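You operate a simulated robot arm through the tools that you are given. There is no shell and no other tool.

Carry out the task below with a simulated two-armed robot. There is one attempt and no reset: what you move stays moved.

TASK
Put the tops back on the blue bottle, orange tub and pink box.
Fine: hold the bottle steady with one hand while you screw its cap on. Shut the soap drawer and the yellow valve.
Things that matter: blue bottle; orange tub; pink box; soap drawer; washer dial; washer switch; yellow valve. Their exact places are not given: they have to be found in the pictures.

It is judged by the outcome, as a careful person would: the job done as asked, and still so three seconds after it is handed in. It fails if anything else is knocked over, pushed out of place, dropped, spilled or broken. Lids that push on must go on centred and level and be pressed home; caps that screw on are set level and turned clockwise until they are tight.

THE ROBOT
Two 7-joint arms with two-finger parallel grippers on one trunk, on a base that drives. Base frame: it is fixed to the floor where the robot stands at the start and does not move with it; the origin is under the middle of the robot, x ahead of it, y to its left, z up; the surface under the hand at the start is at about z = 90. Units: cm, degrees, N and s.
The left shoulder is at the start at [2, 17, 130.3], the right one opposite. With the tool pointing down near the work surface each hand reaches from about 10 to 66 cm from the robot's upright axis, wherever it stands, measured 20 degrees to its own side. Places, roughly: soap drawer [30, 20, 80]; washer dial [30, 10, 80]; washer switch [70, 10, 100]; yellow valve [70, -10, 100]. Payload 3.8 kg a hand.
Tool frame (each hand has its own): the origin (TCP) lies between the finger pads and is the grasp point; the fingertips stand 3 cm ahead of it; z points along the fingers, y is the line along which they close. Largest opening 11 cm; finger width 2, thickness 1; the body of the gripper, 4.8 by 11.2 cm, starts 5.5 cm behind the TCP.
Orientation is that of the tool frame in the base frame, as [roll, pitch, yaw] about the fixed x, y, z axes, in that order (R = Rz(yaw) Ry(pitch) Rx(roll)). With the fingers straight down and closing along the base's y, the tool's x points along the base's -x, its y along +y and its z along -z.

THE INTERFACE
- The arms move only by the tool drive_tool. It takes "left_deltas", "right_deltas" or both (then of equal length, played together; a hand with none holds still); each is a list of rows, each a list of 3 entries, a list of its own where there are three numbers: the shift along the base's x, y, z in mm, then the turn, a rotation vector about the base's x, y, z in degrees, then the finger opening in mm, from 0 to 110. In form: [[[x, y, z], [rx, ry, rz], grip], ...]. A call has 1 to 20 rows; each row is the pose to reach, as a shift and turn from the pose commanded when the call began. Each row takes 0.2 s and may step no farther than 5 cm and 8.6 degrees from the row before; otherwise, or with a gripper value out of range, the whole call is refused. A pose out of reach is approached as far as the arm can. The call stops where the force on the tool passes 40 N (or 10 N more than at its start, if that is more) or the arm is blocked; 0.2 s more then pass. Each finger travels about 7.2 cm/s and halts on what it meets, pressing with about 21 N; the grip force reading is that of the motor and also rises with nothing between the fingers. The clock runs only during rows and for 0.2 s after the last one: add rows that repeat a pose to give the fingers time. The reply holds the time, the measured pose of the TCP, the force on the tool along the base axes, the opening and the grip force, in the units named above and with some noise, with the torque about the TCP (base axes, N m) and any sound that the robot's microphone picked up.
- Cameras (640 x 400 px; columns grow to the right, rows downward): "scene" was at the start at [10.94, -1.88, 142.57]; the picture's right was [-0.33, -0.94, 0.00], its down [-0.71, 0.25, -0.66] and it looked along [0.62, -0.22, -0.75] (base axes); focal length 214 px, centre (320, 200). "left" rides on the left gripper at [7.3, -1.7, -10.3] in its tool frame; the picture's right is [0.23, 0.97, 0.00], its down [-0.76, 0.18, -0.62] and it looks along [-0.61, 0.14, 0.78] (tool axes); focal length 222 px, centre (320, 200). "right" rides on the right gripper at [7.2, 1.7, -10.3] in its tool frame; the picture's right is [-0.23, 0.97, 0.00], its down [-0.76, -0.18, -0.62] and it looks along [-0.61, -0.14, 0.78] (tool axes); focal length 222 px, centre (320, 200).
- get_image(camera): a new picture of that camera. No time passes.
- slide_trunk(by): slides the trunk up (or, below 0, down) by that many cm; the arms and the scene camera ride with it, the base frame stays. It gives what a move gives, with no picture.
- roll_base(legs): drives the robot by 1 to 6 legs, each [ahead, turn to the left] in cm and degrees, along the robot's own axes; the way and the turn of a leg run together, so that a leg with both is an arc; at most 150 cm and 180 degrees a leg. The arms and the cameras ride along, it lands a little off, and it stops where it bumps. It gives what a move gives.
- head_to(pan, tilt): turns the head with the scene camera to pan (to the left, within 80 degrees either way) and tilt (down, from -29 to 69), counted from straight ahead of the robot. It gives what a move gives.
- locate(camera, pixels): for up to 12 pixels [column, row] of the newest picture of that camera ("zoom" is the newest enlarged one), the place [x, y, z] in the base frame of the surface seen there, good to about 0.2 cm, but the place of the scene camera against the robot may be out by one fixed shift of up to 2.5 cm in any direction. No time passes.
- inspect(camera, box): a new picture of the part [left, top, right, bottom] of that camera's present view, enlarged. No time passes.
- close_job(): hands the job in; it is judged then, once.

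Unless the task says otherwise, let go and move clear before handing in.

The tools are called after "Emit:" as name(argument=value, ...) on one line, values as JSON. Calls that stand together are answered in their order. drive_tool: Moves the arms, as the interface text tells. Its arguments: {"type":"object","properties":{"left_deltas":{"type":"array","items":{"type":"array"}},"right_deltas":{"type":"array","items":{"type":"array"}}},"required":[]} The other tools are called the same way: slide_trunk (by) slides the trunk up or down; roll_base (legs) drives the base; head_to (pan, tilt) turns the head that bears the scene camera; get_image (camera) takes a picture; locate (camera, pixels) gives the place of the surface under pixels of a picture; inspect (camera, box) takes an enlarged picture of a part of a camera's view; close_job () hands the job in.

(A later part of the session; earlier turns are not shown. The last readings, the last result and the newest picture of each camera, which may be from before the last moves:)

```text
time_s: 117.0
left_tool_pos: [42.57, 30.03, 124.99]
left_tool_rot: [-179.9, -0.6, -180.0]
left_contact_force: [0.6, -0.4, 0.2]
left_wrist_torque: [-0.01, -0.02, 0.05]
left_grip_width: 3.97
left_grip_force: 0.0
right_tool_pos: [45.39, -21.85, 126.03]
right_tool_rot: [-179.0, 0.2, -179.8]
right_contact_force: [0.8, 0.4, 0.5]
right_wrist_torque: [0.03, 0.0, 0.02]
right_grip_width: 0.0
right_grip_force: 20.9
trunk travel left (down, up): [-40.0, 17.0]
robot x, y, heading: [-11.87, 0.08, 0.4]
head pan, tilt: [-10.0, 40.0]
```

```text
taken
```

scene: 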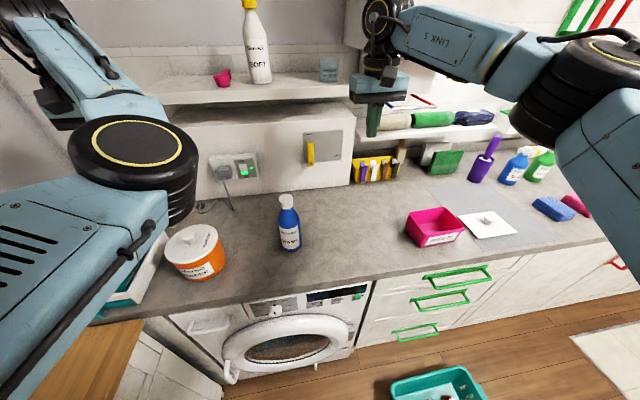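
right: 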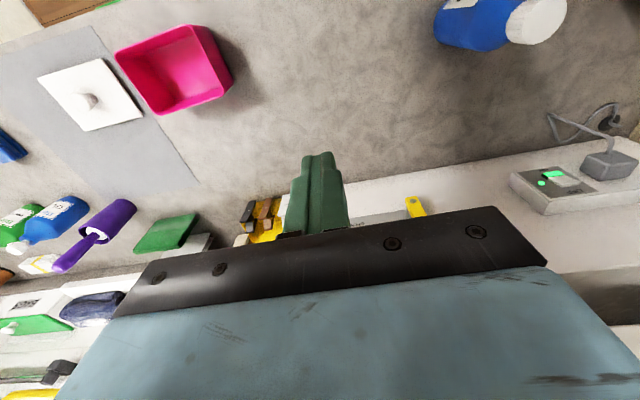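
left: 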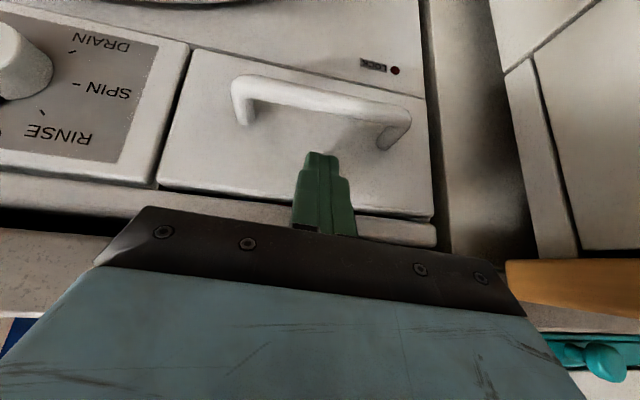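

The hand is clear and the lever shows upright at scene [310,153]. For the pink box I must move the base, so I'll look down toward the floor basket to plan a safe drive.

Emit:
head_to(pan=-40, tilt=60)

Emit:
get_image(camera="scene")

Emit:
locate(camera="right", pixels=[[120, 52], [195, 28], [232, 85], [170, 113], [85, 100], [92, 102], [40, 78], [100, 58], [142, 115], [85, 130], [88, 98]])

```text
time_s: 117.9
left_tool_pos: [42.45, 30.1, 124.9]
left_tool_rot: [-179.9, -0.5, -180.0]
left_contact_force: [0.1, 0.2, 0.1]
left_wrist_torque: [-0.03, -0.01, -0.02]
left_grip_width: 4.0
left_grip_force: 0.0
right_tool_pos: [45.27, -21.78, 126.08]
right_tool_rot: [-178.9, 0.2, -179.8]
right_contact_force: [0.1, 1.4, 0.3]
right_wrist_torque: [0.01, -0.03, 0.01]
right_grip_width: 0.0
right_grip_force: 20.8
trunk travel left (down, up): [-40.0, 17.0]
robot x, y, heading: [-11.94, 0.18, 0.1]
head pan, tilt: [-40.0, 60.0]
```

```text
taken
```

scene: 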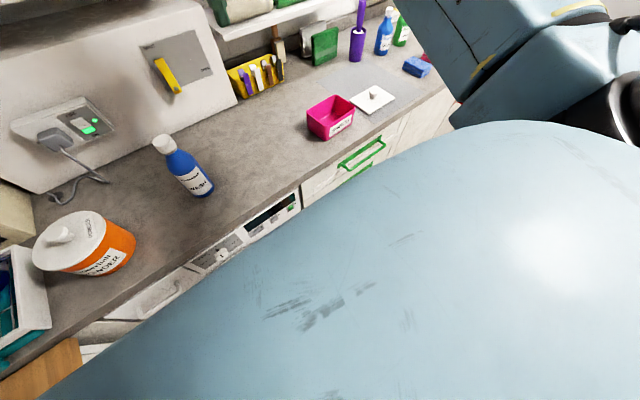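

```text
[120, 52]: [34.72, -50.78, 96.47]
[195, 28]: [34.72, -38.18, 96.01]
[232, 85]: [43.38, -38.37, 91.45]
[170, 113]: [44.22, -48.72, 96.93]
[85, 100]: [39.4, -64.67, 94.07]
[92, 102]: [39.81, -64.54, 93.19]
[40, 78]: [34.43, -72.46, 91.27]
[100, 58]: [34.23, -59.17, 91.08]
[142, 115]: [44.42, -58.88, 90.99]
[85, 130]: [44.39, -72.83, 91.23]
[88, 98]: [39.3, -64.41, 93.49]
```

The body hides the floor from here. I'll use a shallower tilt to see the basket.

Emit:
head_to(pan=-25, tilt=50)

Emit:
get_image(camera="scene")

```text
time_s: 118.7
left_tool_pos: [42.46, 30.09, 125.01]
left_tool_rot: [180.0, -0.5, 179.9]
left_contact_force: [0.2, -0.4, -0.7]
left_wrist_torque: [0.0, -0.01, -0.02]
left_grip_width: 3.99
left_grip_force: 0.1
right_tool_pos: [45.38, -21.93, 126.02]
right_tool_rot: [-179.0, 0.3, -179.9]
right_contact_force: [0.8, 0.0, 0.8]
right_wrist_torque: [0.01, -0.03, 0.0]
right_grip_width: 0.0
right_grip_force: 20.8
trunk travel left (down, up): [-40.0, 17.0]
robot x, y, heading: [-11.41, 0.12, 0.3]
head pan, tilt: [-25.0, 50.0]
```

```text
taken
```

scene: 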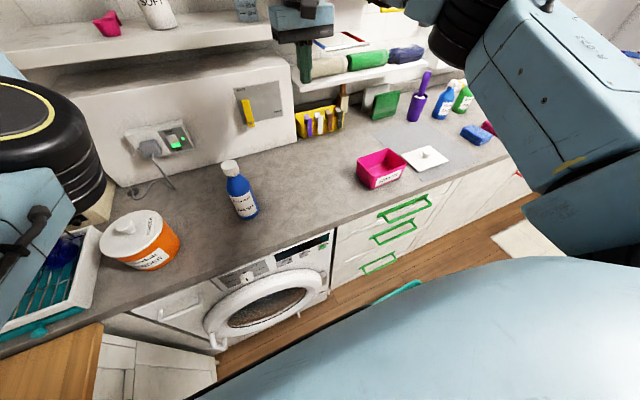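

The basket occupies roughly x -13 to 14, y -37 to -77 on the floor, so I can only shift a few cm right of the starting spot; with the arm swung sideways that's enough to reach the pink lid. First I'll fold the left hand in close, pitched forward, so that it stays clear while the robot moves.

Emit:
drive_tool(left_deltas=[[[-15, -18, 0], [0, -8, 0], 20], [[-30, -36, 0], [0, -16, 0], 20], [[-45, -54, 0], [0, -24, 0], 20], [[-60, -72, 0], [0, -32, 0], 20], [[-75, -90, 0], [0, -40, 0], 20], [[-90, -108, 0], [0, -48, 0], 20], [[-105, -126, 0], [0, -55, 0], 20], [[-120, -144, 0], [0, -58, 0], 20], [[-130, -160, 0], [0, -58, 0], 20]])

Emit:
get_image(camera="scene")

```text
time_s: 120.7
left_tool_pos: [29.83, 15.94, 124.5]
left_tool_rot: [173.3, 57.6, 176.7]
left_contact_force: [0.5, 0.2, -0.1]
left_wrist_torque: [0.02, 0.02, 0.0]
left_grip_width: 2.0
left_grip_force: 0.0
left hand out of reach, approached as far as the arm can: row 1, 2, 3, 4, 5, 6
right_tool_pos: [45.32, -21.91, 125.94]
right_tool_rot: [-179.0, 0.2, -180.0]
right_contact_force: [0.4, 0.0, 0.1]
right_wrist_torque: [0.03, 0.02, 0.01]
right_grip_width: 0.02
right_grip_force: 20.8
trunk travel left (down, up): [-40.0, 17.0]
robot x, y, heading: [-11.69, 0.04, 0.0]
head pan, tilt: [-25.0, 50.0]
```

```text
taken
```

scene: 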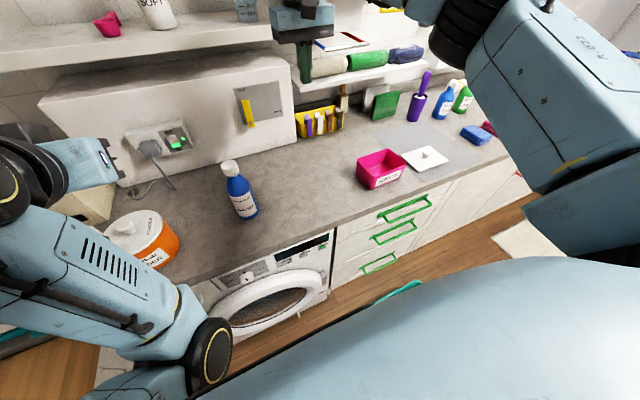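

The left hand is folded in. I'll check the elbow's place relative to the counter before moving forward.

Emit:
locate(camera="scene", pixels=[[205, 350], [180, 315], [225, 345], [100, 290], [30, 230], [400, 290], [385, 298], [380, 180], [400, 155], [427, 155]])

```text
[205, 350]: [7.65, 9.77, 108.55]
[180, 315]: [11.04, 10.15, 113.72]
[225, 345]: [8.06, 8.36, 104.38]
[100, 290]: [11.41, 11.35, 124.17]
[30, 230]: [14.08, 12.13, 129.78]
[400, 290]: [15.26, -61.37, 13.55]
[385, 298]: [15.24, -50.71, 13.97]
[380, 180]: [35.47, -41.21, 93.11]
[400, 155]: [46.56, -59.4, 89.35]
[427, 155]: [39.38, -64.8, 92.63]
```

The elbow is well above counter height. I'll pull the right hand in a little so nothing sweeps near the shelves during the drive.

Emit:
drive_tool(right_deltas=[[[-30, -12, 0], [-0.3, 0, 0], 60], [[-60, -25, 0], [-0.6, 0, 0], 60], [[-90, -38, 0], [-1, 0, 0], 60], [[-120, -50, 0], [-1, 0, 0], 60]])

Emit:
roll_base(legs=[[0, -20], [13, 0], [0, 20]])

Emit:
get_image(camera="scene")

Emit:
get_image(camera="right")

```text
time_s: 121.7
left_tool_pos: [29.78, 15.75, 124.25]
left_tool_rot: [173.1, 57.3, 176.2]
left_contact_force: [-0.6, -0.7, 0.2]
left_wrist_torque: [0.0, -0.03, -0.01]
left_grip_width: 2.02
left_grip_force: 0.1
right_tool_pos: [33.21, -26.96, 126.04]
right_tool_rot: [-178.0, 0.3, -180.0]
right_contact_force: [-0.6, -0.4, -0.2]
right_wrist_torque: [0.01, 0.01, 0.03]
right_grip_width: 6.02
right_grip_force: 0.0
trunk travel left (down, up): [-40.0, 17.0]
robot x, y, heading: [-11.9, -0.01, 0.0]
head pan, tilt: [-25.0, 50.0]
```

```text
time_s: 124.0
left_tool_pos: [43.1, -2.99, 124.09]
left_tool_rot: [172.6, 57.1, 156.1]
left_contact_force: [0.8, 0.2, -0.4]
left_wrist_torque: [0.01, -0.01, -0.02]
left_grip_width: 2.02
left_grip_force: 0.2
right_tool_pos: [31.83, -44.48, 125.94]
right_tool_rot: [-178.0, 0.1, 159.9]
right_contact_force: [0.4, -0.7, 0.2]
right_wrist_torque: [-0.03, 0.01, 0.0]
right_grip_width: 6.01
right_grip_force: 0.0
trunk travel left (down, up): [-40.0, 17.0]
robot x, y, heading: [-1.54, -3.35, -19.7]
head pan, tilt: [-25.0, 50.0]
stopped in leg 2: the robot was blocked; the commanded pose is now the measured one
```

```text
taken
```

scene: 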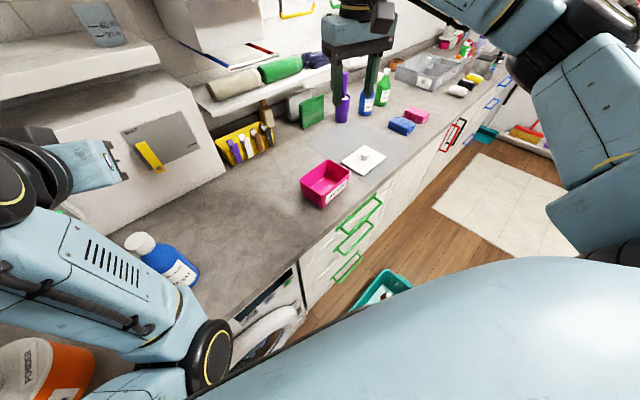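

```text
taken
```

right: 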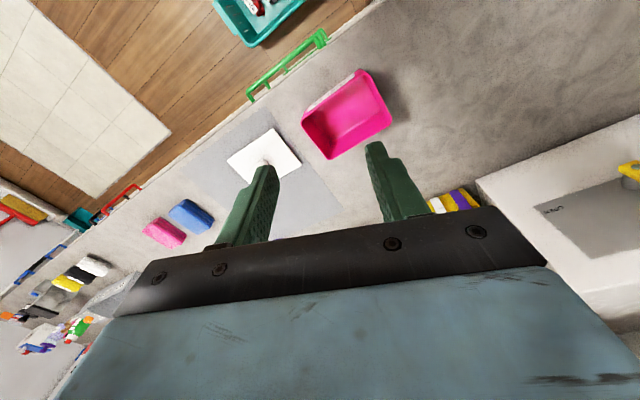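

The base was blocked at [-1.5,-3.4], possibly against the basket. I'll check whether the basket moved and what's touching.

Emit:
inspect(camera="scene", box=[300, 240, 460, 340])

Emit:
locate(camera="scene", pixels=[[385, 275], [405, 285], [365, 295], [352, 310], [378, 285], [260, 330], [240, 345]])

Emit:
locate(camera="right", pixels=[[215, 5], [250, 42], [300, 10], [240, 15], [265, 160], [270, 165], [345, 110], [302, 118], [388, 115], [330, 155], [365, 72]])

```text
4.00 times, centred on (380, 290) of scene
```

zoom: 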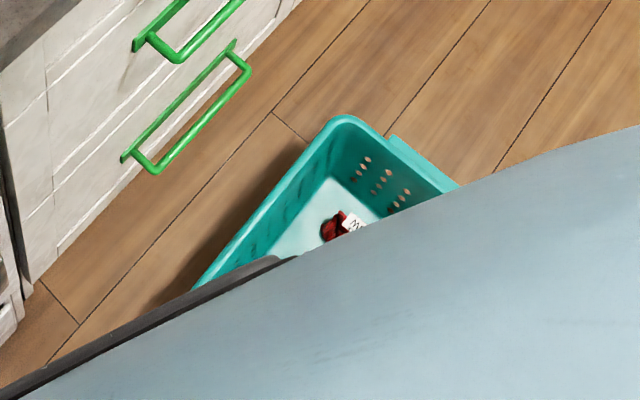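

```text
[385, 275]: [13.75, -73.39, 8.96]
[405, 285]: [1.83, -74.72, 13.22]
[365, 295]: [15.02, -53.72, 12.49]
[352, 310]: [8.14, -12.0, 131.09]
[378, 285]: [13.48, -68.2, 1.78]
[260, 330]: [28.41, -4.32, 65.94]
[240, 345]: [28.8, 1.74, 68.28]
```

```text
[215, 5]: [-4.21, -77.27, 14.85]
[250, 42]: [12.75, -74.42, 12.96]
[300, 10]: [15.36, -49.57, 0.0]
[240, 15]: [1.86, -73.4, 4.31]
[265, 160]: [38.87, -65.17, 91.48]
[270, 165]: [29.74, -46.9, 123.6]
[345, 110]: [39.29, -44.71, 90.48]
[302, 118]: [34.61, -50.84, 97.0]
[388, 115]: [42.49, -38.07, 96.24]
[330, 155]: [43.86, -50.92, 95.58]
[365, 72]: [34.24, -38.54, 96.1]
```

The basket's edges read the same as before, so nothing was shifted. I'll turn the base back to heading 0 here, which should just reach the lid with the arm swung out.

Emit:
roll_base(legs=[[0, 22]])

Emit:
get_image(camera="right")

Emit:
get_image(camera="scene")

```text
time_s: 125.5
left_tool_pos: [39.4, 13.43, 124.09]
left_tool_rot: [172.7, 57.1, 177.7]
left_contact_force: [0.8, 0.4, -0.4]
left_wrist_torque: [-0.02, -0.01, 0.01]
left_grip_width: 2.0
left_grip_force: 0.1
right_tool_pos: [44.15, -29.21, 125.97]
right_tool_rot: [-178.1, 0.2, -178.3]
right_contact_force: [0.7, 0.6, 0.1]
right_wrist_torque: [-0.03, 0.03, 0.03]
right_grip_width: 6.0
right_grip_force: 0.1
trunk travel left (down, up): [-40.0, 17.0]
robot x, y, heading: [-1.68, -3.43, 1.8]
head pan, tilt: [-25.0, 50.0]
```

```text
taken
```

right: 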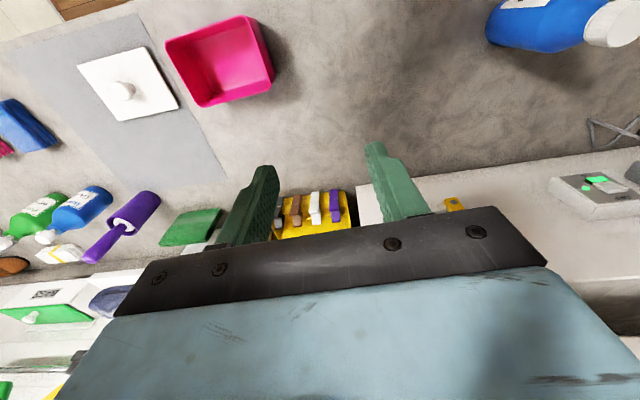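

```text
taken
```

scene: 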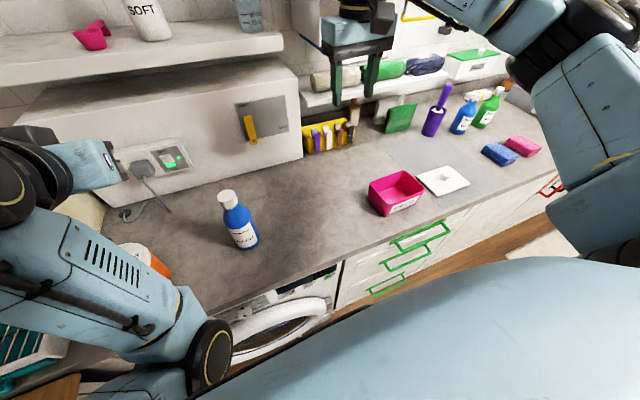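

The robot is at [-1.7,-3.4] facing the counter. I'll swing the right hand out over the pink lid at about [39,-65], keeping high.

Emit:
drive_tool(right_deltas=[[[-5, -35, -10], [-1, 0, 0], 60], [[-10, -72, -20], [-2, 0, 0], 60], [[-15, -108, -30], [-2, 0, -1], 60], [[-20, -144, -40], [-2, 0, -2], 60], [[-26, -180, -50], [-2, 0, -2], 60], [[-31, -216, -60], [-2, 0, -2], 60], [[-36, -252, -70], [-2, 0, -2], 60], [[-41, -288, -80], [-2, 0, -2], 60], [[-46, -324, -90], [-2, 0, -2], 60], [[-51, -358, -100], [-2, 0, -2], 60], [[-51, -358, -100], [-2, 0, -2], 60]])

Emit:
get_image(camera="right")

Emit:
get_image(camera="scene")

```text
time_s: 128.0
left_tool_pos: [39.48, 13.34, 124.29]
left_tool_rot: [172.6, 57.1, 177.7]
left_contact_force: [0.3, -0.9, -0.3]
left_wrist_torque: [0.0, 0.01, 0.01]
left_grip_width: 2.01
left_grip_force: 0.1
right_tool_pos: [39.9, -57.86, 118.14]
right_tool_rot: [-176.0, 0.2, 179.7]
right_contact_force: [-0.3, -0.6, 0.3]
right_wrist_torque: [-0.01, -0.04, 0.02]
right_grip_width: 5.98
right_grip_force: 0.0
right hand out of reach, approached as far as the arm can: row 9, 10, 11
trunk travel left (down, up): [-40.0, 17.0]
robot x, y, heading: [-1.9, -3.8, 2.0]
head pan, tilt: [-25.0, 50.0]
```

```text
taken
```

right: 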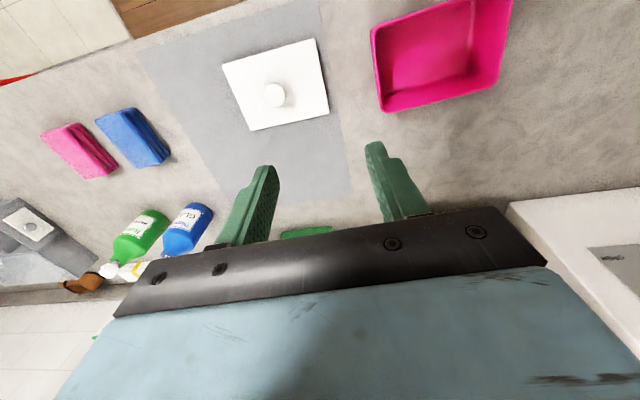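

```text
taken
```

scene: 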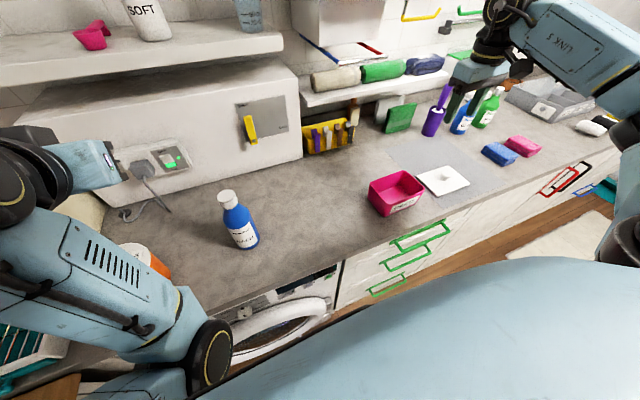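

The arm stopped at y=-57.9 while at z 118. Reach may be better lower down, so I'll lower it while moving on toward the lid, whose knob I see at right [274,94].

Emit:
drive_tool(right_deltas=[[[0, 0, -30], [-1, 0, 0], 60], [[0, 0, -60], [-2, 0, 0], 60], [[0, -10, -80], [-3, 0, 0], 60], [[0, -25, -95], [-4, 0, 0], 60], [[0, -40, -105], [-4, 0, 0], 60], [[0, -55, -110], [-4, 0, 0], 60], [[0, -70, -110], [-4, 0, 0], 60]])

Emit:
get_image(camera="right")

```text
time_s: 129.6
left_tool_pos: [39.44, 13.42, 124.12]
left_tool_rot: [172.7, 57.1, 177.5]
left_contact_force: [-0.8, -0.6, 0.8]
left_wrist_torque: [-0.01, 0.0, -0.01]
left_grip_width: 1.98
left_grip_force: 0.0
right_tool_pos: [39.89, -60.49, 108.66]
right_tool_rot: [-171.8, 0.3, 179.5]
right_contact_force: [-0.4, 0.4, -0.4]
right_wrist_torque: [0.0, 0.0, 0.0]
right_grip_width: 6.01
right_grip_force: 0.0
right hand out of reach, approached as far as the arm can: row 5, 6, 7
trunk travel left (down, up): [-40.0, 17.0]
robot x, y, heading: [-1.25, -3.65, 1.9]
head pan, tilt: [-25.0, 50.0]
```

```text
taken
```

right: 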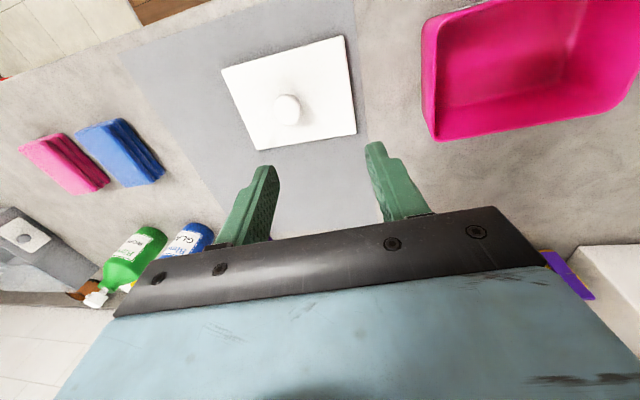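

That's the limit: about 54 cm from the shoulder, still 5 cm short of the knob. I need to stand farther right, between the washer and the basket, so I'll bring the right hand back and level first.

Emit:
drive_tool(right_deltas=[[[0, 10, 30], [1, 0, 0], 60], [[5, 30, 70], [2, 0, 0], 60], [[10, 65, 100], [3, 0, 0], 60], [[15, 100, 130], [4, 0, 0], 60], [[20, 140, 150], [5, 0, 0], 60], [[25, 180, 165], [6, 0, 0], 60], [[30, 220, 173], [7, 0, 0], 60], [[35, 260, 173], [8, 0, 0], 60], [[38, 300, 173], [8, 0, 0], 60], [[40, 315, 173], [8, 0, 0], 60]])

Emit:
roll_base(legs=[[-10, 0], [0, 25], [-16.5, 0], [0, -26]])

Emit:
head_to(pan=-20, tilt=50)

Emit:
get_image(camera="scene")

```text
time_s: 131.8
left_tool_pos: [39.38, 13.47, 124.2]
left_tool_rot: [172.7, 57.1, 177.5]
left_contact_force: [-0.2, 0.4, -0.1]
left_wrist_torque: [-0.03, -0.03, -0.01]
left_grip_width: 2.0
left_grip_force: 0.0
right_tool_pos: [43.93, -28.92, 125.9]
right_tool_rot: [-180.0, 0.2, 179.7]
right_contact_force: [0.3, 0.1, 0.1]
right_wrist_torque: [-0.02, -0.01, 0.0]
right_grip_width: 5.99
right_grip_force: 0.2
trunk travel left (down, up): [-40.0, 17.0]
robot x, y, heading: [-1.86, -3.39, 1.8]
head pan, tilt: [-25.0, 50.0]
```

```text
time_s: 136.2
left_tool_pos: [12.14, 10.87, 124.08]
left_tool_rot: [172.5, 57.1, -174.9]
left_contact_force: [0.0, -0.1, 0.7]
left_wrist_torque: [0.02, -0.01, 0.01]
left_grip_width: 2.01
left_grip_force: 0.1
right_tool_pos: [22.26, -30.44, 125.88]
right_tool_rot: [179.9, 0.1, -172.7]
right_contact_force: [-0.2, 0.0, 0.8]
right_wrist_torque: [-0.01, 0.0, -0.01]
right_grip_width: 6.01
right_grip_force: 0.0
trunk travel left (down, up): [-40.0, 17.0]
robot x, y, heading: [-26.68, -11.67, 9.3]
head pan, tilt: [-25.0, 50.0]
stopped in leg 4: the robot was blocked; the commanded pose is now the measured one
```

```text
time_s: 136.9
left_tool_pos: [12.18, 10.99, 124.12]
left_tool_rot: [172.6, 57.1, -174.8]
left_contact_force: [-0.1, -0.2, -0.7]
left_wrist_torque: [-0.01, 0.0, -0.03]
left_grip_width: 2.01
left_grip_force: 0.1
right_tool_pos: [22.32, -30.22, 125.86]
right_tool_rot: [180.0, 0.1, -172.7]
right_contact_force: [0.0, -1.2, 0.0]
right_wrist_torque: [-0.02, 0.02, 0.02]
right_grip_width: 6.01
right_grip_force: 0.0
trunk travel left (down, up): [-40.0, 17.0]
robot x, y, heading: [-26.47, -11.73, 9.6]
head pan, tilt: [-20.0, 50.0]
```

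```text
taken
```

scene: 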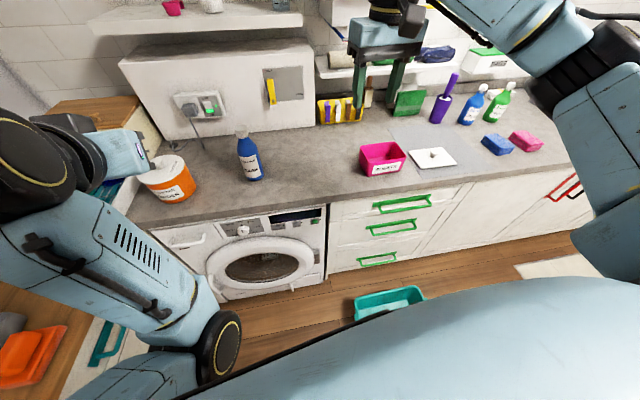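

The base was blocked again while turning, so its right side evidently reaches about 27 cm and brushed the basket's near-left corner. I'll check the basket's position now.

Emit:
locate(camera="scene", pixels=[[356, 298], [424, 290], [390, 293], [357, 315], [405, 293], [370, 297]])

Emit:
inspect(camera="scene", box=[330, 260, 450, 340])

Emit:
get_image(camera="right")

```text
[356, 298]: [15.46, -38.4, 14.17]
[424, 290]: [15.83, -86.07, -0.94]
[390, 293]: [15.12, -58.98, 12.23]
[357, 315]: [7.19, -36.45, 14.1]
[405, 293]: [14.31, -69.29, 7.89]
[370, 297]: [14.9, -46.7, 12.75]
```

```text
5.00 times, centred on (390, 300) of scene
```

zoom: 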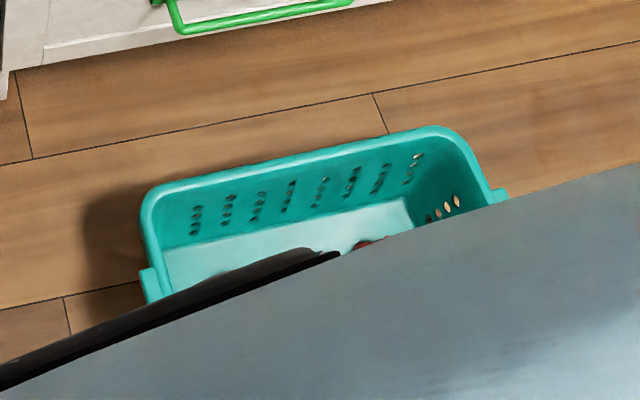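

```text
taken
```

right: 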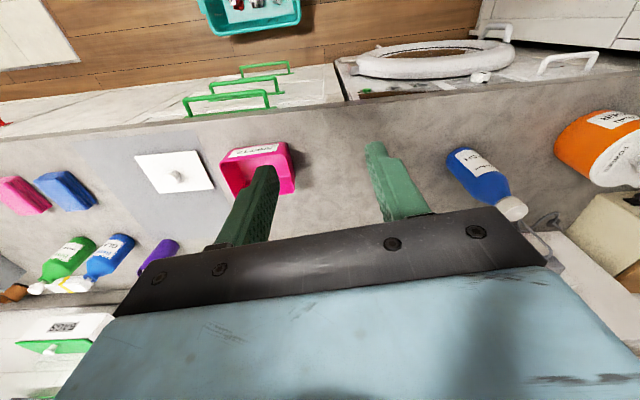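

The basket reads unchanged. Instead of squeezing past it, I'll return to about [-1,-5.5] and lean the hand outward when grasping the lid: a 20° lean along the arm's direction gains about 7 cm of reach and keeps the finger pads vertical.

Emit:
roll_base(legs=[[0, 15], [14, 0], [0, -23], [13, 0]])

Emit:
get_image(camera="scene")

Emit:
get_image(camera="right")

```text
time_s: 141.2
left_tool_pos: [40.69, 11.71, 124.14]
left_tool_rot: [172.7, 57.0, 177.3]
left_contact_force: [0.4, -0.4, -0.3]
left_wrist_torque: [0.0, 0.01, -0.01]
left_grip_width: 1.99
left_grip_force: 0.0
right_tool_pos: [44.9, -30.68, 125.96]
right_tool_rot: [179.9, 0.2, 179.3]
right_contact_force: [-0.5, -0.5, -0.4]
right_wrist_torque: [0.01, 0.05, 0.03]
right_grip_width: 6.0
right_grip_force: 0.0
trunk travel left (down, up): [-40.0, 17.0]
robot x, y, heading: [-0.79, -5.05, 1.7]
head pan, tilt: [-20.0, 50.0]
```

```text
taken
```

scene: 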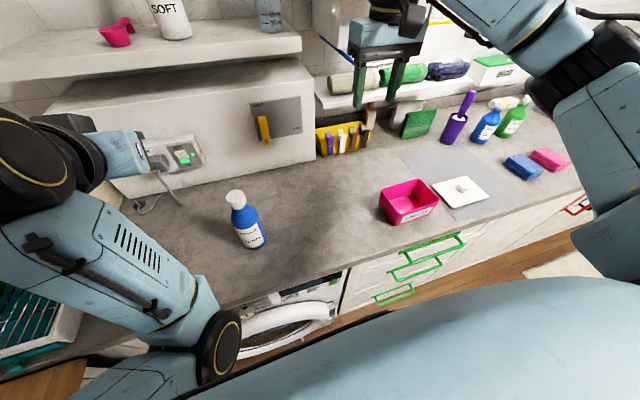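

```text
taken
```

right: 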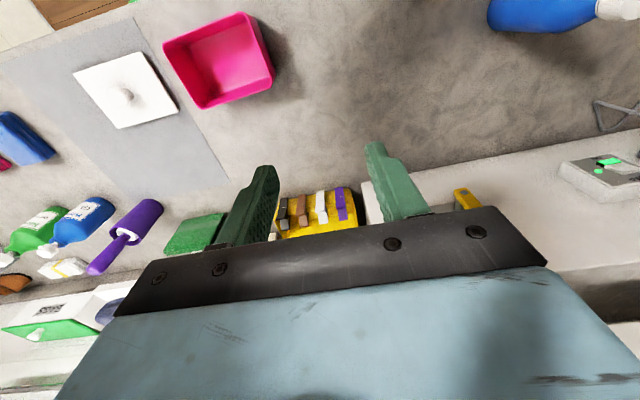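

The robot settled at [-0.8,-5.1] without bumping. I'll swing the right hand toward the lid while turning it to yaw 131°, in line with the arm.

Emit:
drive_tool(right_deltas=[[[-8, -30, -12], [0, 0, -6], 60], [[-17, -60, -25], [0, 0, -12], 60], [[-25, -90, -38], [0, 0, -18], 60], [[-34, -120, -50], [0, 0, -24], 60], [[-43, -150, -65], [0, 0, -30], 60], [[-52, -180, -80], [0, 0, -36], 60], [[-60, -212, -95], [0, 0, -42], 60], [[-69, -243, -110], [0, 0, -48], 60], [[-69, -243, -110], [0, 0, -48], 60]])

Emit:
get_image(camera="right")

```text
time_s: 143.2
left_tool_pos: [40.57, 11.66, 124.0]
left_tool_rot: [172.6, 57.1, 177.3]
left_contact_force: [0.3, -0.3, 0.0]
left_wrist_torque: [0.02, 0.02, 0.02]
left_grip_width: 2.0
left_grip_force: 0.1
right_tool_pos: [37.87, -55.07, 114.73]
right_tool_rot: [-180.0, 0.2, 131.3]
right_contact_force: [-1.2, -0.3, -0.1]
right_wrist_torque: [-0.01, 0.0, 0.0]
right_grip_width: 6.01
right_grip_force: 0.0
trunk travel left (down, up): [-40.0, 17.0]
robot x, y, heading: [-0.64, -4.99, 1.6]
head pan, tilt: [-20.0, 50.0]
```

```text
taken
```

right: 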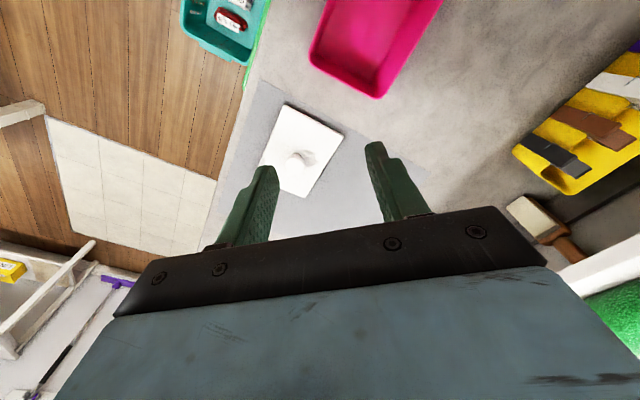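

The lid is at right [300,150] and the box at [370,45]. I'll try moving on over the knob without lean first, since the new yaw may allow it.

Emit:
drive_tool(right_deltas=[[[2, -17, -15], [0, 0, 0], 60], [[4, -34, -30], [0, 0, 0], 60], [[6, -51, -45], [0, 0, 0], 60], [[8, -68, -60], [0, 0, 0], 60], [[10, -85, -75], [0, 0, 0], 60], [[11, -101, -90], [0, 0, 0], 60], [[11, -101, -90], [0, 0, 0], 60]])

Emit:
get_image(camera="right")

```text
time_s: 144.8
left_tool_pos: [40.55, 11.63, 124.0]
left_tool_rot: [172.6, 57.0, 177.4]
left_contact_force: [0.0, 0.3, -0.1]
left_wrist_torque: [0.0, 0.0, -0.01]
left_grip_width: 1.99
left_grip_force: 0.0
right_tool_pos: [39.07, -65.16, 105.75]
right_tool_rot: [180.0, 0.3, 131.4]
right_contact_force: [0.6, -0.2, -1.2]
right_wrist_torque: [0.01, 0.0, -0.01]
right_grip_width: 6.01
right_grip_force: 0.2
trunk travel left (down, up): [-40.0, 17.0]
robot x, y, heading: [-0.9, -5.52, 1.7]
head pan, tilt: [-20.0, 50.0]
```

```text
taken
```

right: 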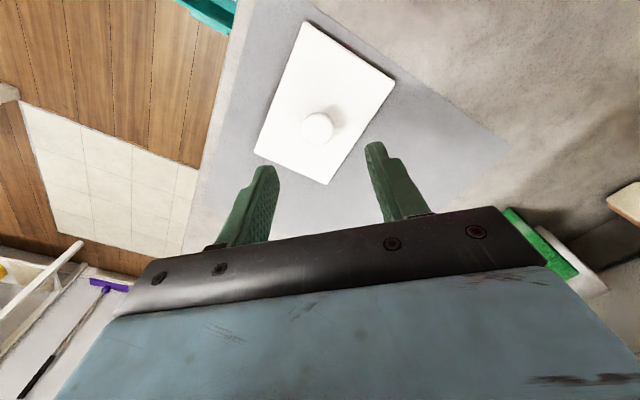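

With the better yaw the hand reached over the lid upright. Now I'll locate the knob and lid corners precisely.

Emit:
inspect(camera="right", box=[240, 10, 410, 190])

Emit:
locate(camera="right", pixels=[[317, 127], [301, 127], [333, 127], [317, 114], [317, 142], [309, 24], [393, 83], [327, 182], [257, 152], [350, 55], [280, 90], [360, 130]])

```text
2.22 times, centred on (325, 100) of right
```

zoom: 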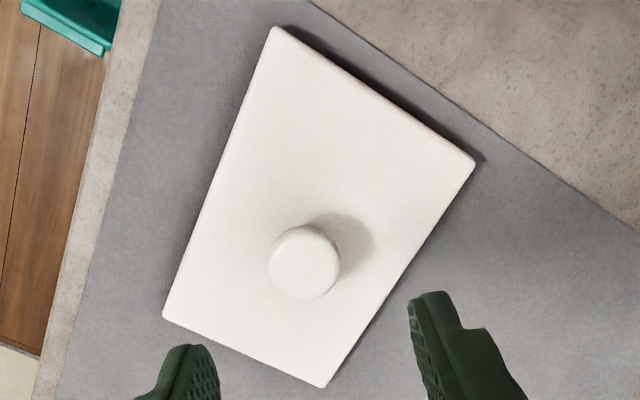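

```text
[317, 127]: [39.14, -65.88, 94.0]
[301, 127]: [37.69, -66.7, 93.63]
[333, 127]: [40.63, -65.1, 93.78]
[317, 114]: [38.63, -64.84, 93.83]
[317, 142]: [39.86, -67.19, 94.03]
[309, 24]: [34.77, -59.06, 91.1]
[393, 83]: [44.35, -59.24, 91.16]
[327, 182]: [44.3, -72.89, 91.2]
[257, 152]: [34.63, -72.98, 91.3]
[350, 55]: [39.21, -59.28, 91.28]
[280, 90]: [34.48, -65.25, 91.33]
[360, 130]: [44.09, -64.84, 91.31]
```

The knob is at [39.35,-66.0] and the lid is 9.8 × 14 cm, aligned with the box. I'll centre over the knob, descend to just above the plate, and close.

Emit:
drive_tool(right_deltas=[[[3, -8.5, -20], [0, 0, 0], 60], [[3, -8.5, -55], [0, 0, 0], 60], [[3, -8.5, -90], [0, 0, 0], 60], [[3, -8.5, -108], [0, 0, 0], 60], [[3, -8.5, -114], [0, 0, 0], 60], [[3, -8.5, -114], [0, 0, 0], 60]])

Emit:
get_image(camera="right")

```text
time_s: 146.2
left_tool_pos: [40.51, 11.58, 124.15]
left_tool_rot: [172.6, 57.1, 177.3]
left_contact_force: [0.1, 0.0, -0.4]
left_wrist_torque: [-0.01, 0.05, 0.02]
left_grip_width: 2.02
left_grip_force: 0.1
right_tool_pos: [39.26, -65.93, 94.48]
right_tool_rot: [-180.0, 0.2, 131.4]
right_contact_force: [0.1, 0.4, -0.2]
right_wrist_torque: [0.01, -0.01, 0.02]
right_grip_width: 6.02
right_grip_force: 0.1
trunk travel left (down, up): [-40.0, 17.0]
robot x, y, heading: [-0.84, -4.92, 1.7]
head pan, tilt: [-20.0, 50.0]
```

```text
taken
```

right: 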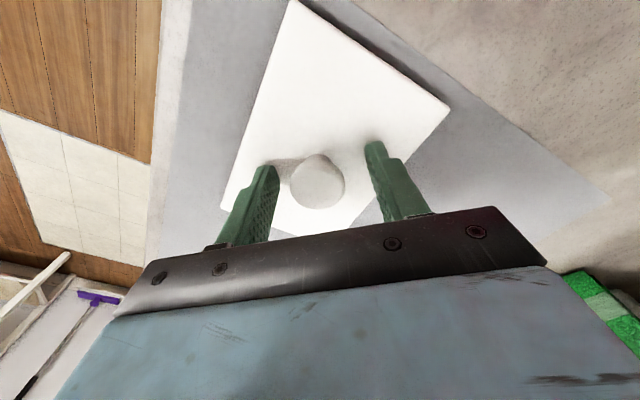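

The knob is centred between the fingers at right [318,183]. I'll close on it fully.

Emit:
drive_tool(right_deltas=[[[0, 0, -1.5], [0, 0, 0], 45], [[0, 0, -1.5], [0, 0, 0], 30], [[0, 0, -1.5], [0, 0, 0], 15], [[0, 0, -1.5], [0, 0, 0], 0], [[0, 0, -1.5], [0, 0, 0], 0], [[0, 0, -1.5], [0, 0, 0], 0]])

Emit:
drive_tool(right_deltas=[[[0, 0, 2], [0, 0, 0], 0], [[0, 0, 5], [0, 0, 0], 0], [[0, 0, 8], [0, 0, 0], 0], [[0, 0, 12], [0, 0, 0], 0], [[0, 0, 16], [0, 0, 0], 0], [[0, 0, 20], [0, 0, 0], 0]])

Emit:
get_image(camera="right")

```text
time_s: 147.6
left_tool_pos: [40.48, 11.58, 124.1]
left_tool_rot: [172.5, 57.1, 177.2]
left_contact_force: [-1.0, -0.4, -0.5]
left_wrist_torque: [0.01, 0.02, 0.0]
left_grip_width: 1.99
left_grip_force: 0.0
right_tool_pos: [39.19, -65.91, 94.36]
right_tool_rot: [180.0, 0.1, 131.4]
right_contact_force: [0.2, -0.2, 2.2]
right_wrist_torque: [-0.02, 0.02, 0.02]
right_grip_width: 3.2
right_grip_force: 20.8
trunk travel left (down, up): [-40.0, 17.0]
robot x, y, heading: [-0.82, -5.13, 1.8]
head pan, tilt: [-20.0, 50.0]
```

```text
time_s: 149.0
left_tool_pos: [40.48, 11.65, 124.24]
left_tool_rot: [172.6, 57.1, 177.3]
left_contact_force: [0.5, 0.3, -0.3]
left_wrist_torque: [0.03, 0.0, 0.0]
left_grip_width: 1.99
left_grip_force: 0.0
right_tool_pos: [39.39, -65.97, 96.31]
right_tool_rot: [-180.0, 0.2, 131.5]
right_contact_force: [0.4, 0.2, -0.9]
right_wrist_torque: [0.02, 0.0, 0.0]
right_grip_width: 3.18
right_grip_force: 21.0
trunk travel left (down, up): [-40.0, 17.0]
robot x, y, heading: [-0.65, -5.21, 1.5]
head pan, tilt: [-20.0, 50.0]
```

```text
taken
```

right: 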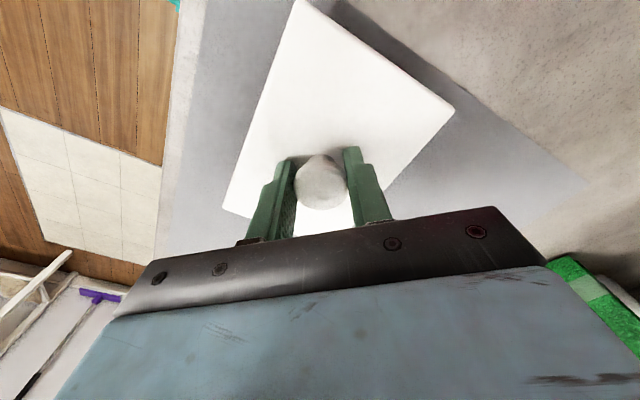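

The lid is lifted level in the grip. I'll raise it well above the box rim, slowly.

Emit:
drive_tool(right_deltas=[[[0, 0, 5], [0, 0, 0], 0], [[0, 0, 14], [0, 0, 0], 0], [[0, 0, 24], [0, 0, 0], 0], [[0, 0, 34], [0, 0, 0], 0], [[0, 0, 44], [0, 0, 0], 0], [[0, 0, 54], [0, 0, 0], 0], [[0, 0, 64], [0, 0, 0], 0], [[0, 0, 74], [0, 0, 0], 0], [[0, 0, 84], [0, 0, 0], 0], [[0, 0, 94], [0, 0, 0], 0], [[0, 0, 102], [0, 0, 0], 0], [[0, 0, 107], [0, 0, 0], 0]])

Emit:
get_image(camera="scene")

Emit:
inspect(camera="scene", box=[360, 140, 500, 240])

```text
time_s: 151.6
left_tool_pos: [40.4, 11.69, 124.1]
left_tool_rot: [172.5, 57.0, 177.3]
left_contact_force: [-0.3, 0.6, -0.3]
left_wrist_torque: [0.0, 0.0, 0.03]
left_grip_width: 2.01
left_grip_force: 0.0
right_tool_pos: [39.25, -66.01, 107.03]
right_tool_rot: [179.9, 0.2, 131.4]
right_contact_force: [-0.1, 0.1, -0.6]
right_wrist_torque: [0.04, 0.02, 0.02]
right_grip_width: 3.15
right_grip_force: 21.0
trunk travel left (down, up): [-40.0, 17.0]
robot x, y, heading: [-0.63, -5.03, 1.6]
head pan, tilt: [-20.0, 50.0]
```

```text
taken
```

scene: 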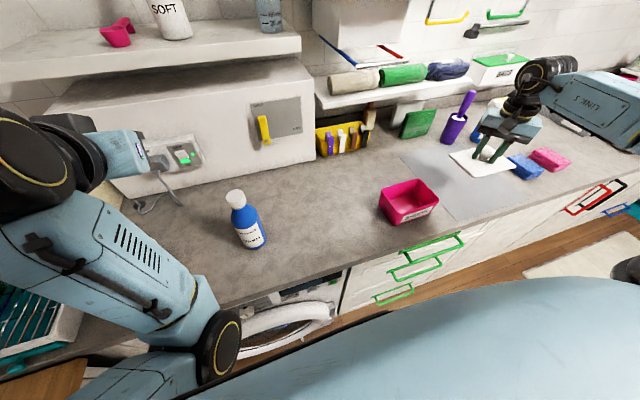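

```text
4.00 times, centred on (430, 190) of scene
```

zoom: 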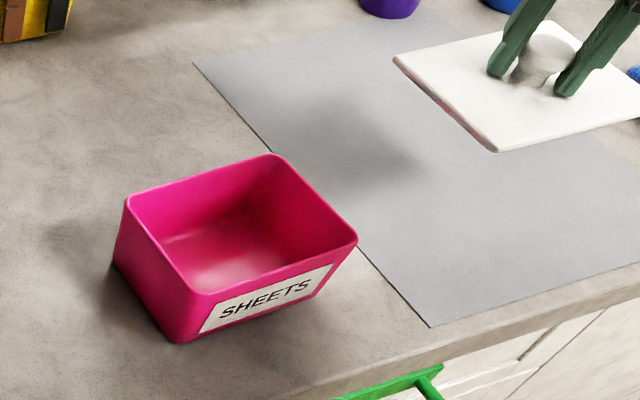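

The lid hangs level over the mat. I'll measure the box rim's corners and edges in this zoom.

Emit:
locate(camera="zoom", pixels=[[130, 198], [269, 156], [354, 238], [192, 290], [200, 176], [312, 197], [272, 265], [160, 245], [396, 58], [495, 150], [445, 105], [570, 130]])

```text
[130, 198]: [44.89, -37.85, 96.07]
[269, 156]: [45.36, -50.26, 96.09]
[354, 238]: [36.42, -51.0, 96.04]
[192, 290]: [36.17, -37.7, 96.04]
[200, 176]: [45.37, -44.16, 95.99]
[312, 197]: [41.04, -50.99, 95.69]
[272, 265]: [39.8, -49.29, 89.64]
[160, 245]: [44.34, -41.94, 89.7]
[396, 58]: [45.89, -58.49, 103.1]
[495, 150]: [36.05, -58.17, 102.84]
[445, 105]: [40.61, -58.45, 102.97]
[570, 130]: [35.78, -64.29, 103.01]
```

Emit:
inspect(camera="scene", box=[372, 172, 444, 232])

```text
6.67 times, centred on (408, 202) of scene
```

zoom: 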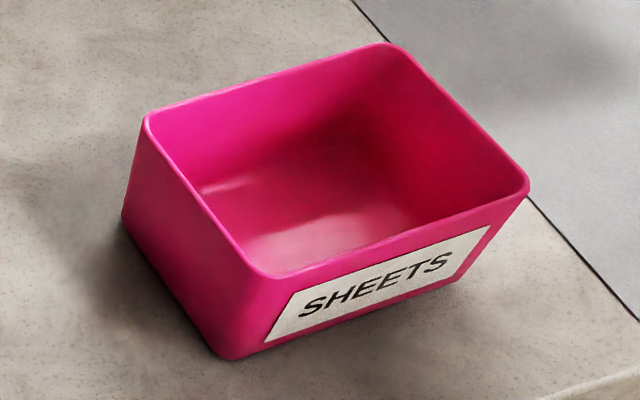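

Emit:
locate(camera="zoom", pixels=[[210, 92], [270, 74], [330, 56], [440, 88], [480, 130], [510, 163], [340, 262], [400, 245], [460, 226], [165, 160], [200, 205], [225, 240]])

```text
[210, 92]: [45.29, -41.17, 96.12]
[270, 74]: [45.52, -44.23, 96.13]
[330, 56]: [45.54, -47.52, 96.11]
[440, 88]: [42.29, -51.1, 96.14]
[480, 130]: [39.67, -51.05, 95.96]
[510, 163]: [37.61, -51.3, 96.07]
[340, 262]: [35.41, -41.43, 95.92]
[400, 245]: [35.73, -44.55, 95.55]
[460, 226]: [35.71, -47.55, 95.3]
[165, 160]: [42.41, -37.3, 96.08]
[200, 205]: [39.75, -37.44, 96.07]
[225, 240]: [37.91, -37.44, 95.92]
```

The box rim is centred at about [38.9,-45.0], turned slightly counter-clockwise relative to the lid. I'll carry the lid across slowly to above the box and then compare edges.

Emit:
drive_tool(right_deltas=[[[0, 5, 0], [0, 0, 0], 0], [[0, 15, 0], [0, 0, 0], 0], [[-1, 30, 0], [0, 0, 0], 0], [[-1, 45, 0], [0, 0, 0], 0], [[-2, 60, 0], [0, 0, 0], 0], [[-2, 75, 0], [0, 0, 0], 0], [[-3, 90, 0], [0, 0, 0], 0], [[-3, 105, 0], [0, 0, 1], 0], [[-4, 120, 0], [0, 0, 1], 0], [[-4, 135, 0], [0, 0, 2], 0], [[-5, 150, 0], [0, 0, 2], 0], [[-5, 165, 0], [0, 0, 3], 0], [[-6, 180, 0], [0, 0, 3], 0], [[-6, 193, 0], [0, 0, 3], 0], [[-6, 203, 0], [0, 0, 3], 0], [[-6, 209, 0], [0, 0, 3], 0], [[-6, 211, 0], [0, 0, 3], 0], [[-6, 211, 0], [0, 0, 3], 0]])

Emit:
inspect(camera="scene", box=[360, 150, 456, 240])

Emit:
get_image(camera="right")

```text
time_s: 155.4
left_tool_pos: [40.56, 11.57, 124.18]
left_tool_rot: [172.5, 57.2, 177.2]
left_contact_force: [-0.3, -0.1, -0.7]
left_wrist_torque: [0.01, -0.01, -0.02]
left_grip_width: 1.99
left_grip_force: 0.0
right_tool_pos: [38.52, -44.91, 106.97]
right_tool_rot: [180.0, 0.2, 134.3]
right_contact_force: [0.1, -0.8, -0.2]
right_wrist_torque: [-0.05, 0.01, -0.02]
right_grip_width: 3.14
right_grip_force: 21.1
trunk travel left (down, up): [-40.0, 17.0]
robot x, y, heading: [-0.78, -5.19, 1.6]
head pan, tilt: [-20.0, 50.0]
```

```text
4.44 times, centred on (408, 195) of scene
```

zoom: 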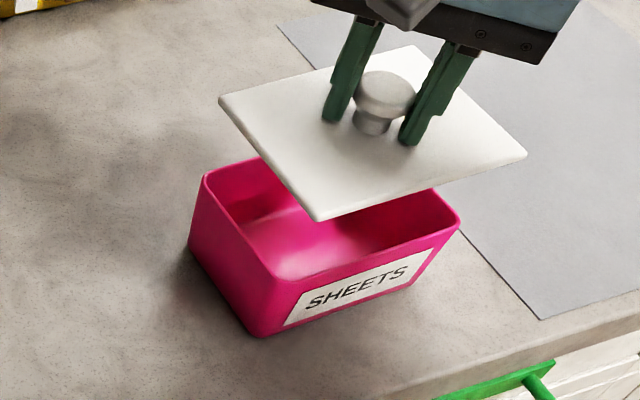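

```text
taken
```

right: 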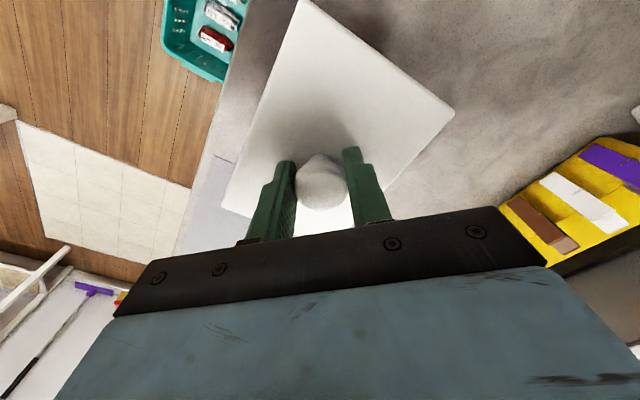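

The lid is over the box. I'll measure its edges in the same scene view as the rim's.

Emit:
locate(camera="zoom", pixels=[[247, 126], [270, 155], [295, 186], [360, 203], [420, 184], [480, 166], [250, 90], [300, 75], [440, 73], [475, 105], [505, 132], [385, 92]])

Emit:
locate(camera="zoom", pixels=[[205, 180], [222, 203], [245, 235], [265, 262], [290, 276], [340, 262], [400, 244], [445, 229], [457, 215], [440, 197], [222, 166], [245, 160]])

```text
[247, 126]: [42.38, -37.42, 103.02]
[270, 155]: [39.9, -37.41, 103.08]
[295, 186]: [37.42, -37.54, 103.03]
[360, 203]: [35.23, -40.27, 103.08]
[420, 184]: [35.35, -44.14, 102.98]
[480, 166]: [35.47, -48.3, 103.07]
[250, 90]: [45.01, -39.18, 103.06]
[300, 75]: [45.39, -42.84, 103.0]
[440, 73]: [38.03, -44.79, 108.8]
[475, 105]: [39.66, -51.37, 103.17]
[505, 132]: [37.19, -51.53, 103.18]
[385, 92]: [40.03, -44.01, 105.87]
```

```text
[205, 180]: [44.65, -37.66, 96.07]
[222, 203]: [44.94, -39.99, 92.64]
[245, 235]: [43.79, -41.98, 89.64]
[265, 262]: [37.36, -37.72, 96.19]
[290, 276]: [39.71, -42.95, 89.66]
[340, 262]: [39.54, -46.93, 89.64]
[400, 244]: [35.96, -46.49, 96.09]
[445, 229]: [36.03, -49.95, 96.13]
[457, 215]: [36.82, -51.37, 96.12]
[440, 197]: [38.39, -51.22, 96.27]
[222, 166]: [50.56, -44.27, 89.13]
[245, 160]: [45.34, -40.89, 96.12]
```

The lid's edges (x 35.35–45.45, y -37.4 to -51.45) match the rim's to within about 1 mm and the yaw matches too. I'll nudge +1 mm in y and lower to just above the rim.

Emit:
drive_tool(right_deltas=[[[0.5, 1, -4], [0, 0, 0], 0], [[0.5, 1, -12], [0, 0, 0], 0], [[0.5, 1, -20], [0, 0, 0], 0], [[0.5, 1, -28], [0, 0, 0], 0], [[0.5, 1, -36], [0, 0, 0], 0], [[0.5, 1, -43], [0, 0, 0], 0], [[0.5, 1, -48], [0, 0, 0], 0], [[0.5, 1, -50], [0, 0, 0], 0]])

Emit:
inspect(camera="scene", box=[360, 150, 456, 240])

Emit:
get_image(camera="right")

```text
time_s: 157.2
left_tool_pos: [40.41, 11.52, 124.08]
left_tool_rot: [172.7, 57.1, 177.4]
left_contact_force: [0.7, -0.1, 0.2]
left_wrist_torque: [0.0, 0.0, 0.01]
left_grip_width: 1.98
left_grip_force: 0.1
right_tool_pos: [38.73, -44.68, 101.98]
right_tool_rot: [-180.0, 0.2, 134.4]
right_contact_force: [-0.3, 0.4, 0.1]
right_wrist_torque: [-0.04, -0.01, 0.0]
right_grip_width: 3.17
right_grip_force: 20.6
trunk travel left (down, up): [-40.0, 17.0]
robot x, y, heading: [-0.37, -5.2, 1.6]
head pan, tilt: [-20.0, 50.0]
```

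```text
4.44 times, centred on (408, 195) of scene
```

zoom: 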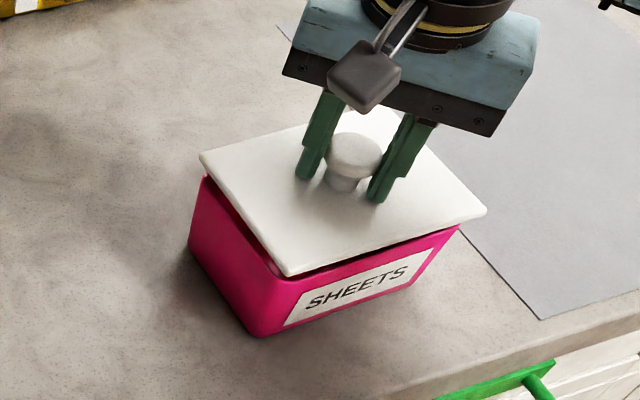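

```text
taken
```

right: 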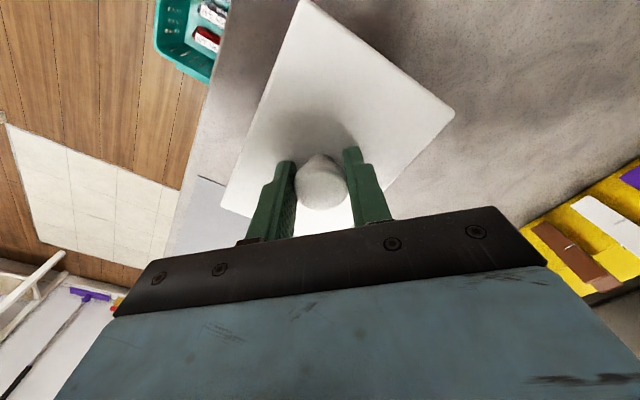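

The lid is just above the rim. I'll check the edges once more before contact.

Emit:
locate(camera="zoom", pixels=[[222, 187], [245, 217], [268, 247], [330, 262], [390, 242], [450, 222], [230, 145], [270, 133], [440, 165], [465, 192], [400, 250], [440, 237]])

```text
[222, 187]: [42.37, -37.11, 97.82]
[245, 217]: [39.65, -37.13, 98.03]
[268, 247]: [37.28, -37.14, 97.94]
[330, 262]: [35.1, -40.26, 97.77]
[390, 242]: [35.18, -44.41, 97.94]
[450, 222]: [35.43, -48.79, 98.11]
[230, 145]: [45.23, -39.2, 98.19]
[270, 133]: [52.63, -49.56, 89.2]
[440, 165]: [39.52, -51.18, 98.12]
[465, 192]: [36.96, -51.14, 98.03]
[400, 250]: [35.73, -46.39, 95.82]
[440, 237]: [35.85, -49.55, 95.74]
```

The lid reads about 1.5 mm near and 1.3 mm left of the box's centre, so I'll correct by (+1.5,-1.3) mm and lower until contact.

Emit:
drive_tool(right_deltas=[[[1.5, -1.3, 0], [0, 0, 0], 0], [[1.5, -1.3, -2], [0, 0, 0], 0], [[1.5, -1.3, -4], [0, 0, 0], 0], [[1.5, -1.3, -6], [0, 0, 0], 0], [[1.5, -1.3, -7], [0, 0, 0], 0]])

Emit:
inspect(camera="scene", box=[360, 150, 456, 240])

```text
time_s: 158.4
left_tool_pos: [40.47, 11.66, 124.09]
left_tool_rot: [172.5, 57.1, 177.3]
left_contact_force: [0.6, -0.3, -0.4]
left_wrist_torque: [0.0, 0.01, 0.02]
left_grip_width: 1.99
left_grip_force: 0.0
right_tool_pos: [38.86, -44.88, 101.2]
right_tool_rot: [180.0, 0.3, 134.5]
right_contact_force: [1.0, -0.1, -1.2]
right_wrist_torque: [0.01, -0.02, 0.0]
right_grip_width: 3.17
right_grip_force: 20.7
trunk travel left (down, up): [-40.0, 17.0]
robot x, y, heading: [-0.77, -5.23, 1.4]
head pan, tilt: [-20.0, 50.0]
```

```text
4.44 times, centred on (408, 195) of scene
```

zoom: 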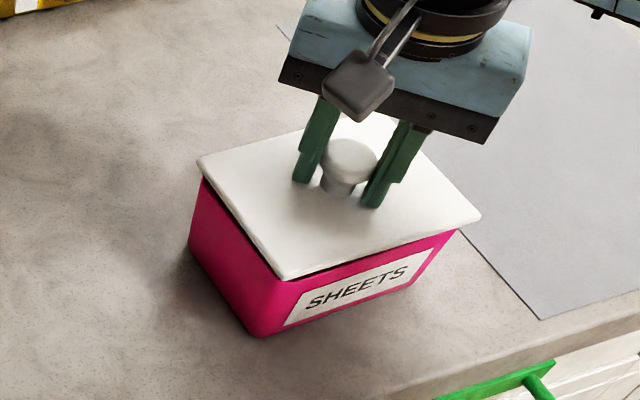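

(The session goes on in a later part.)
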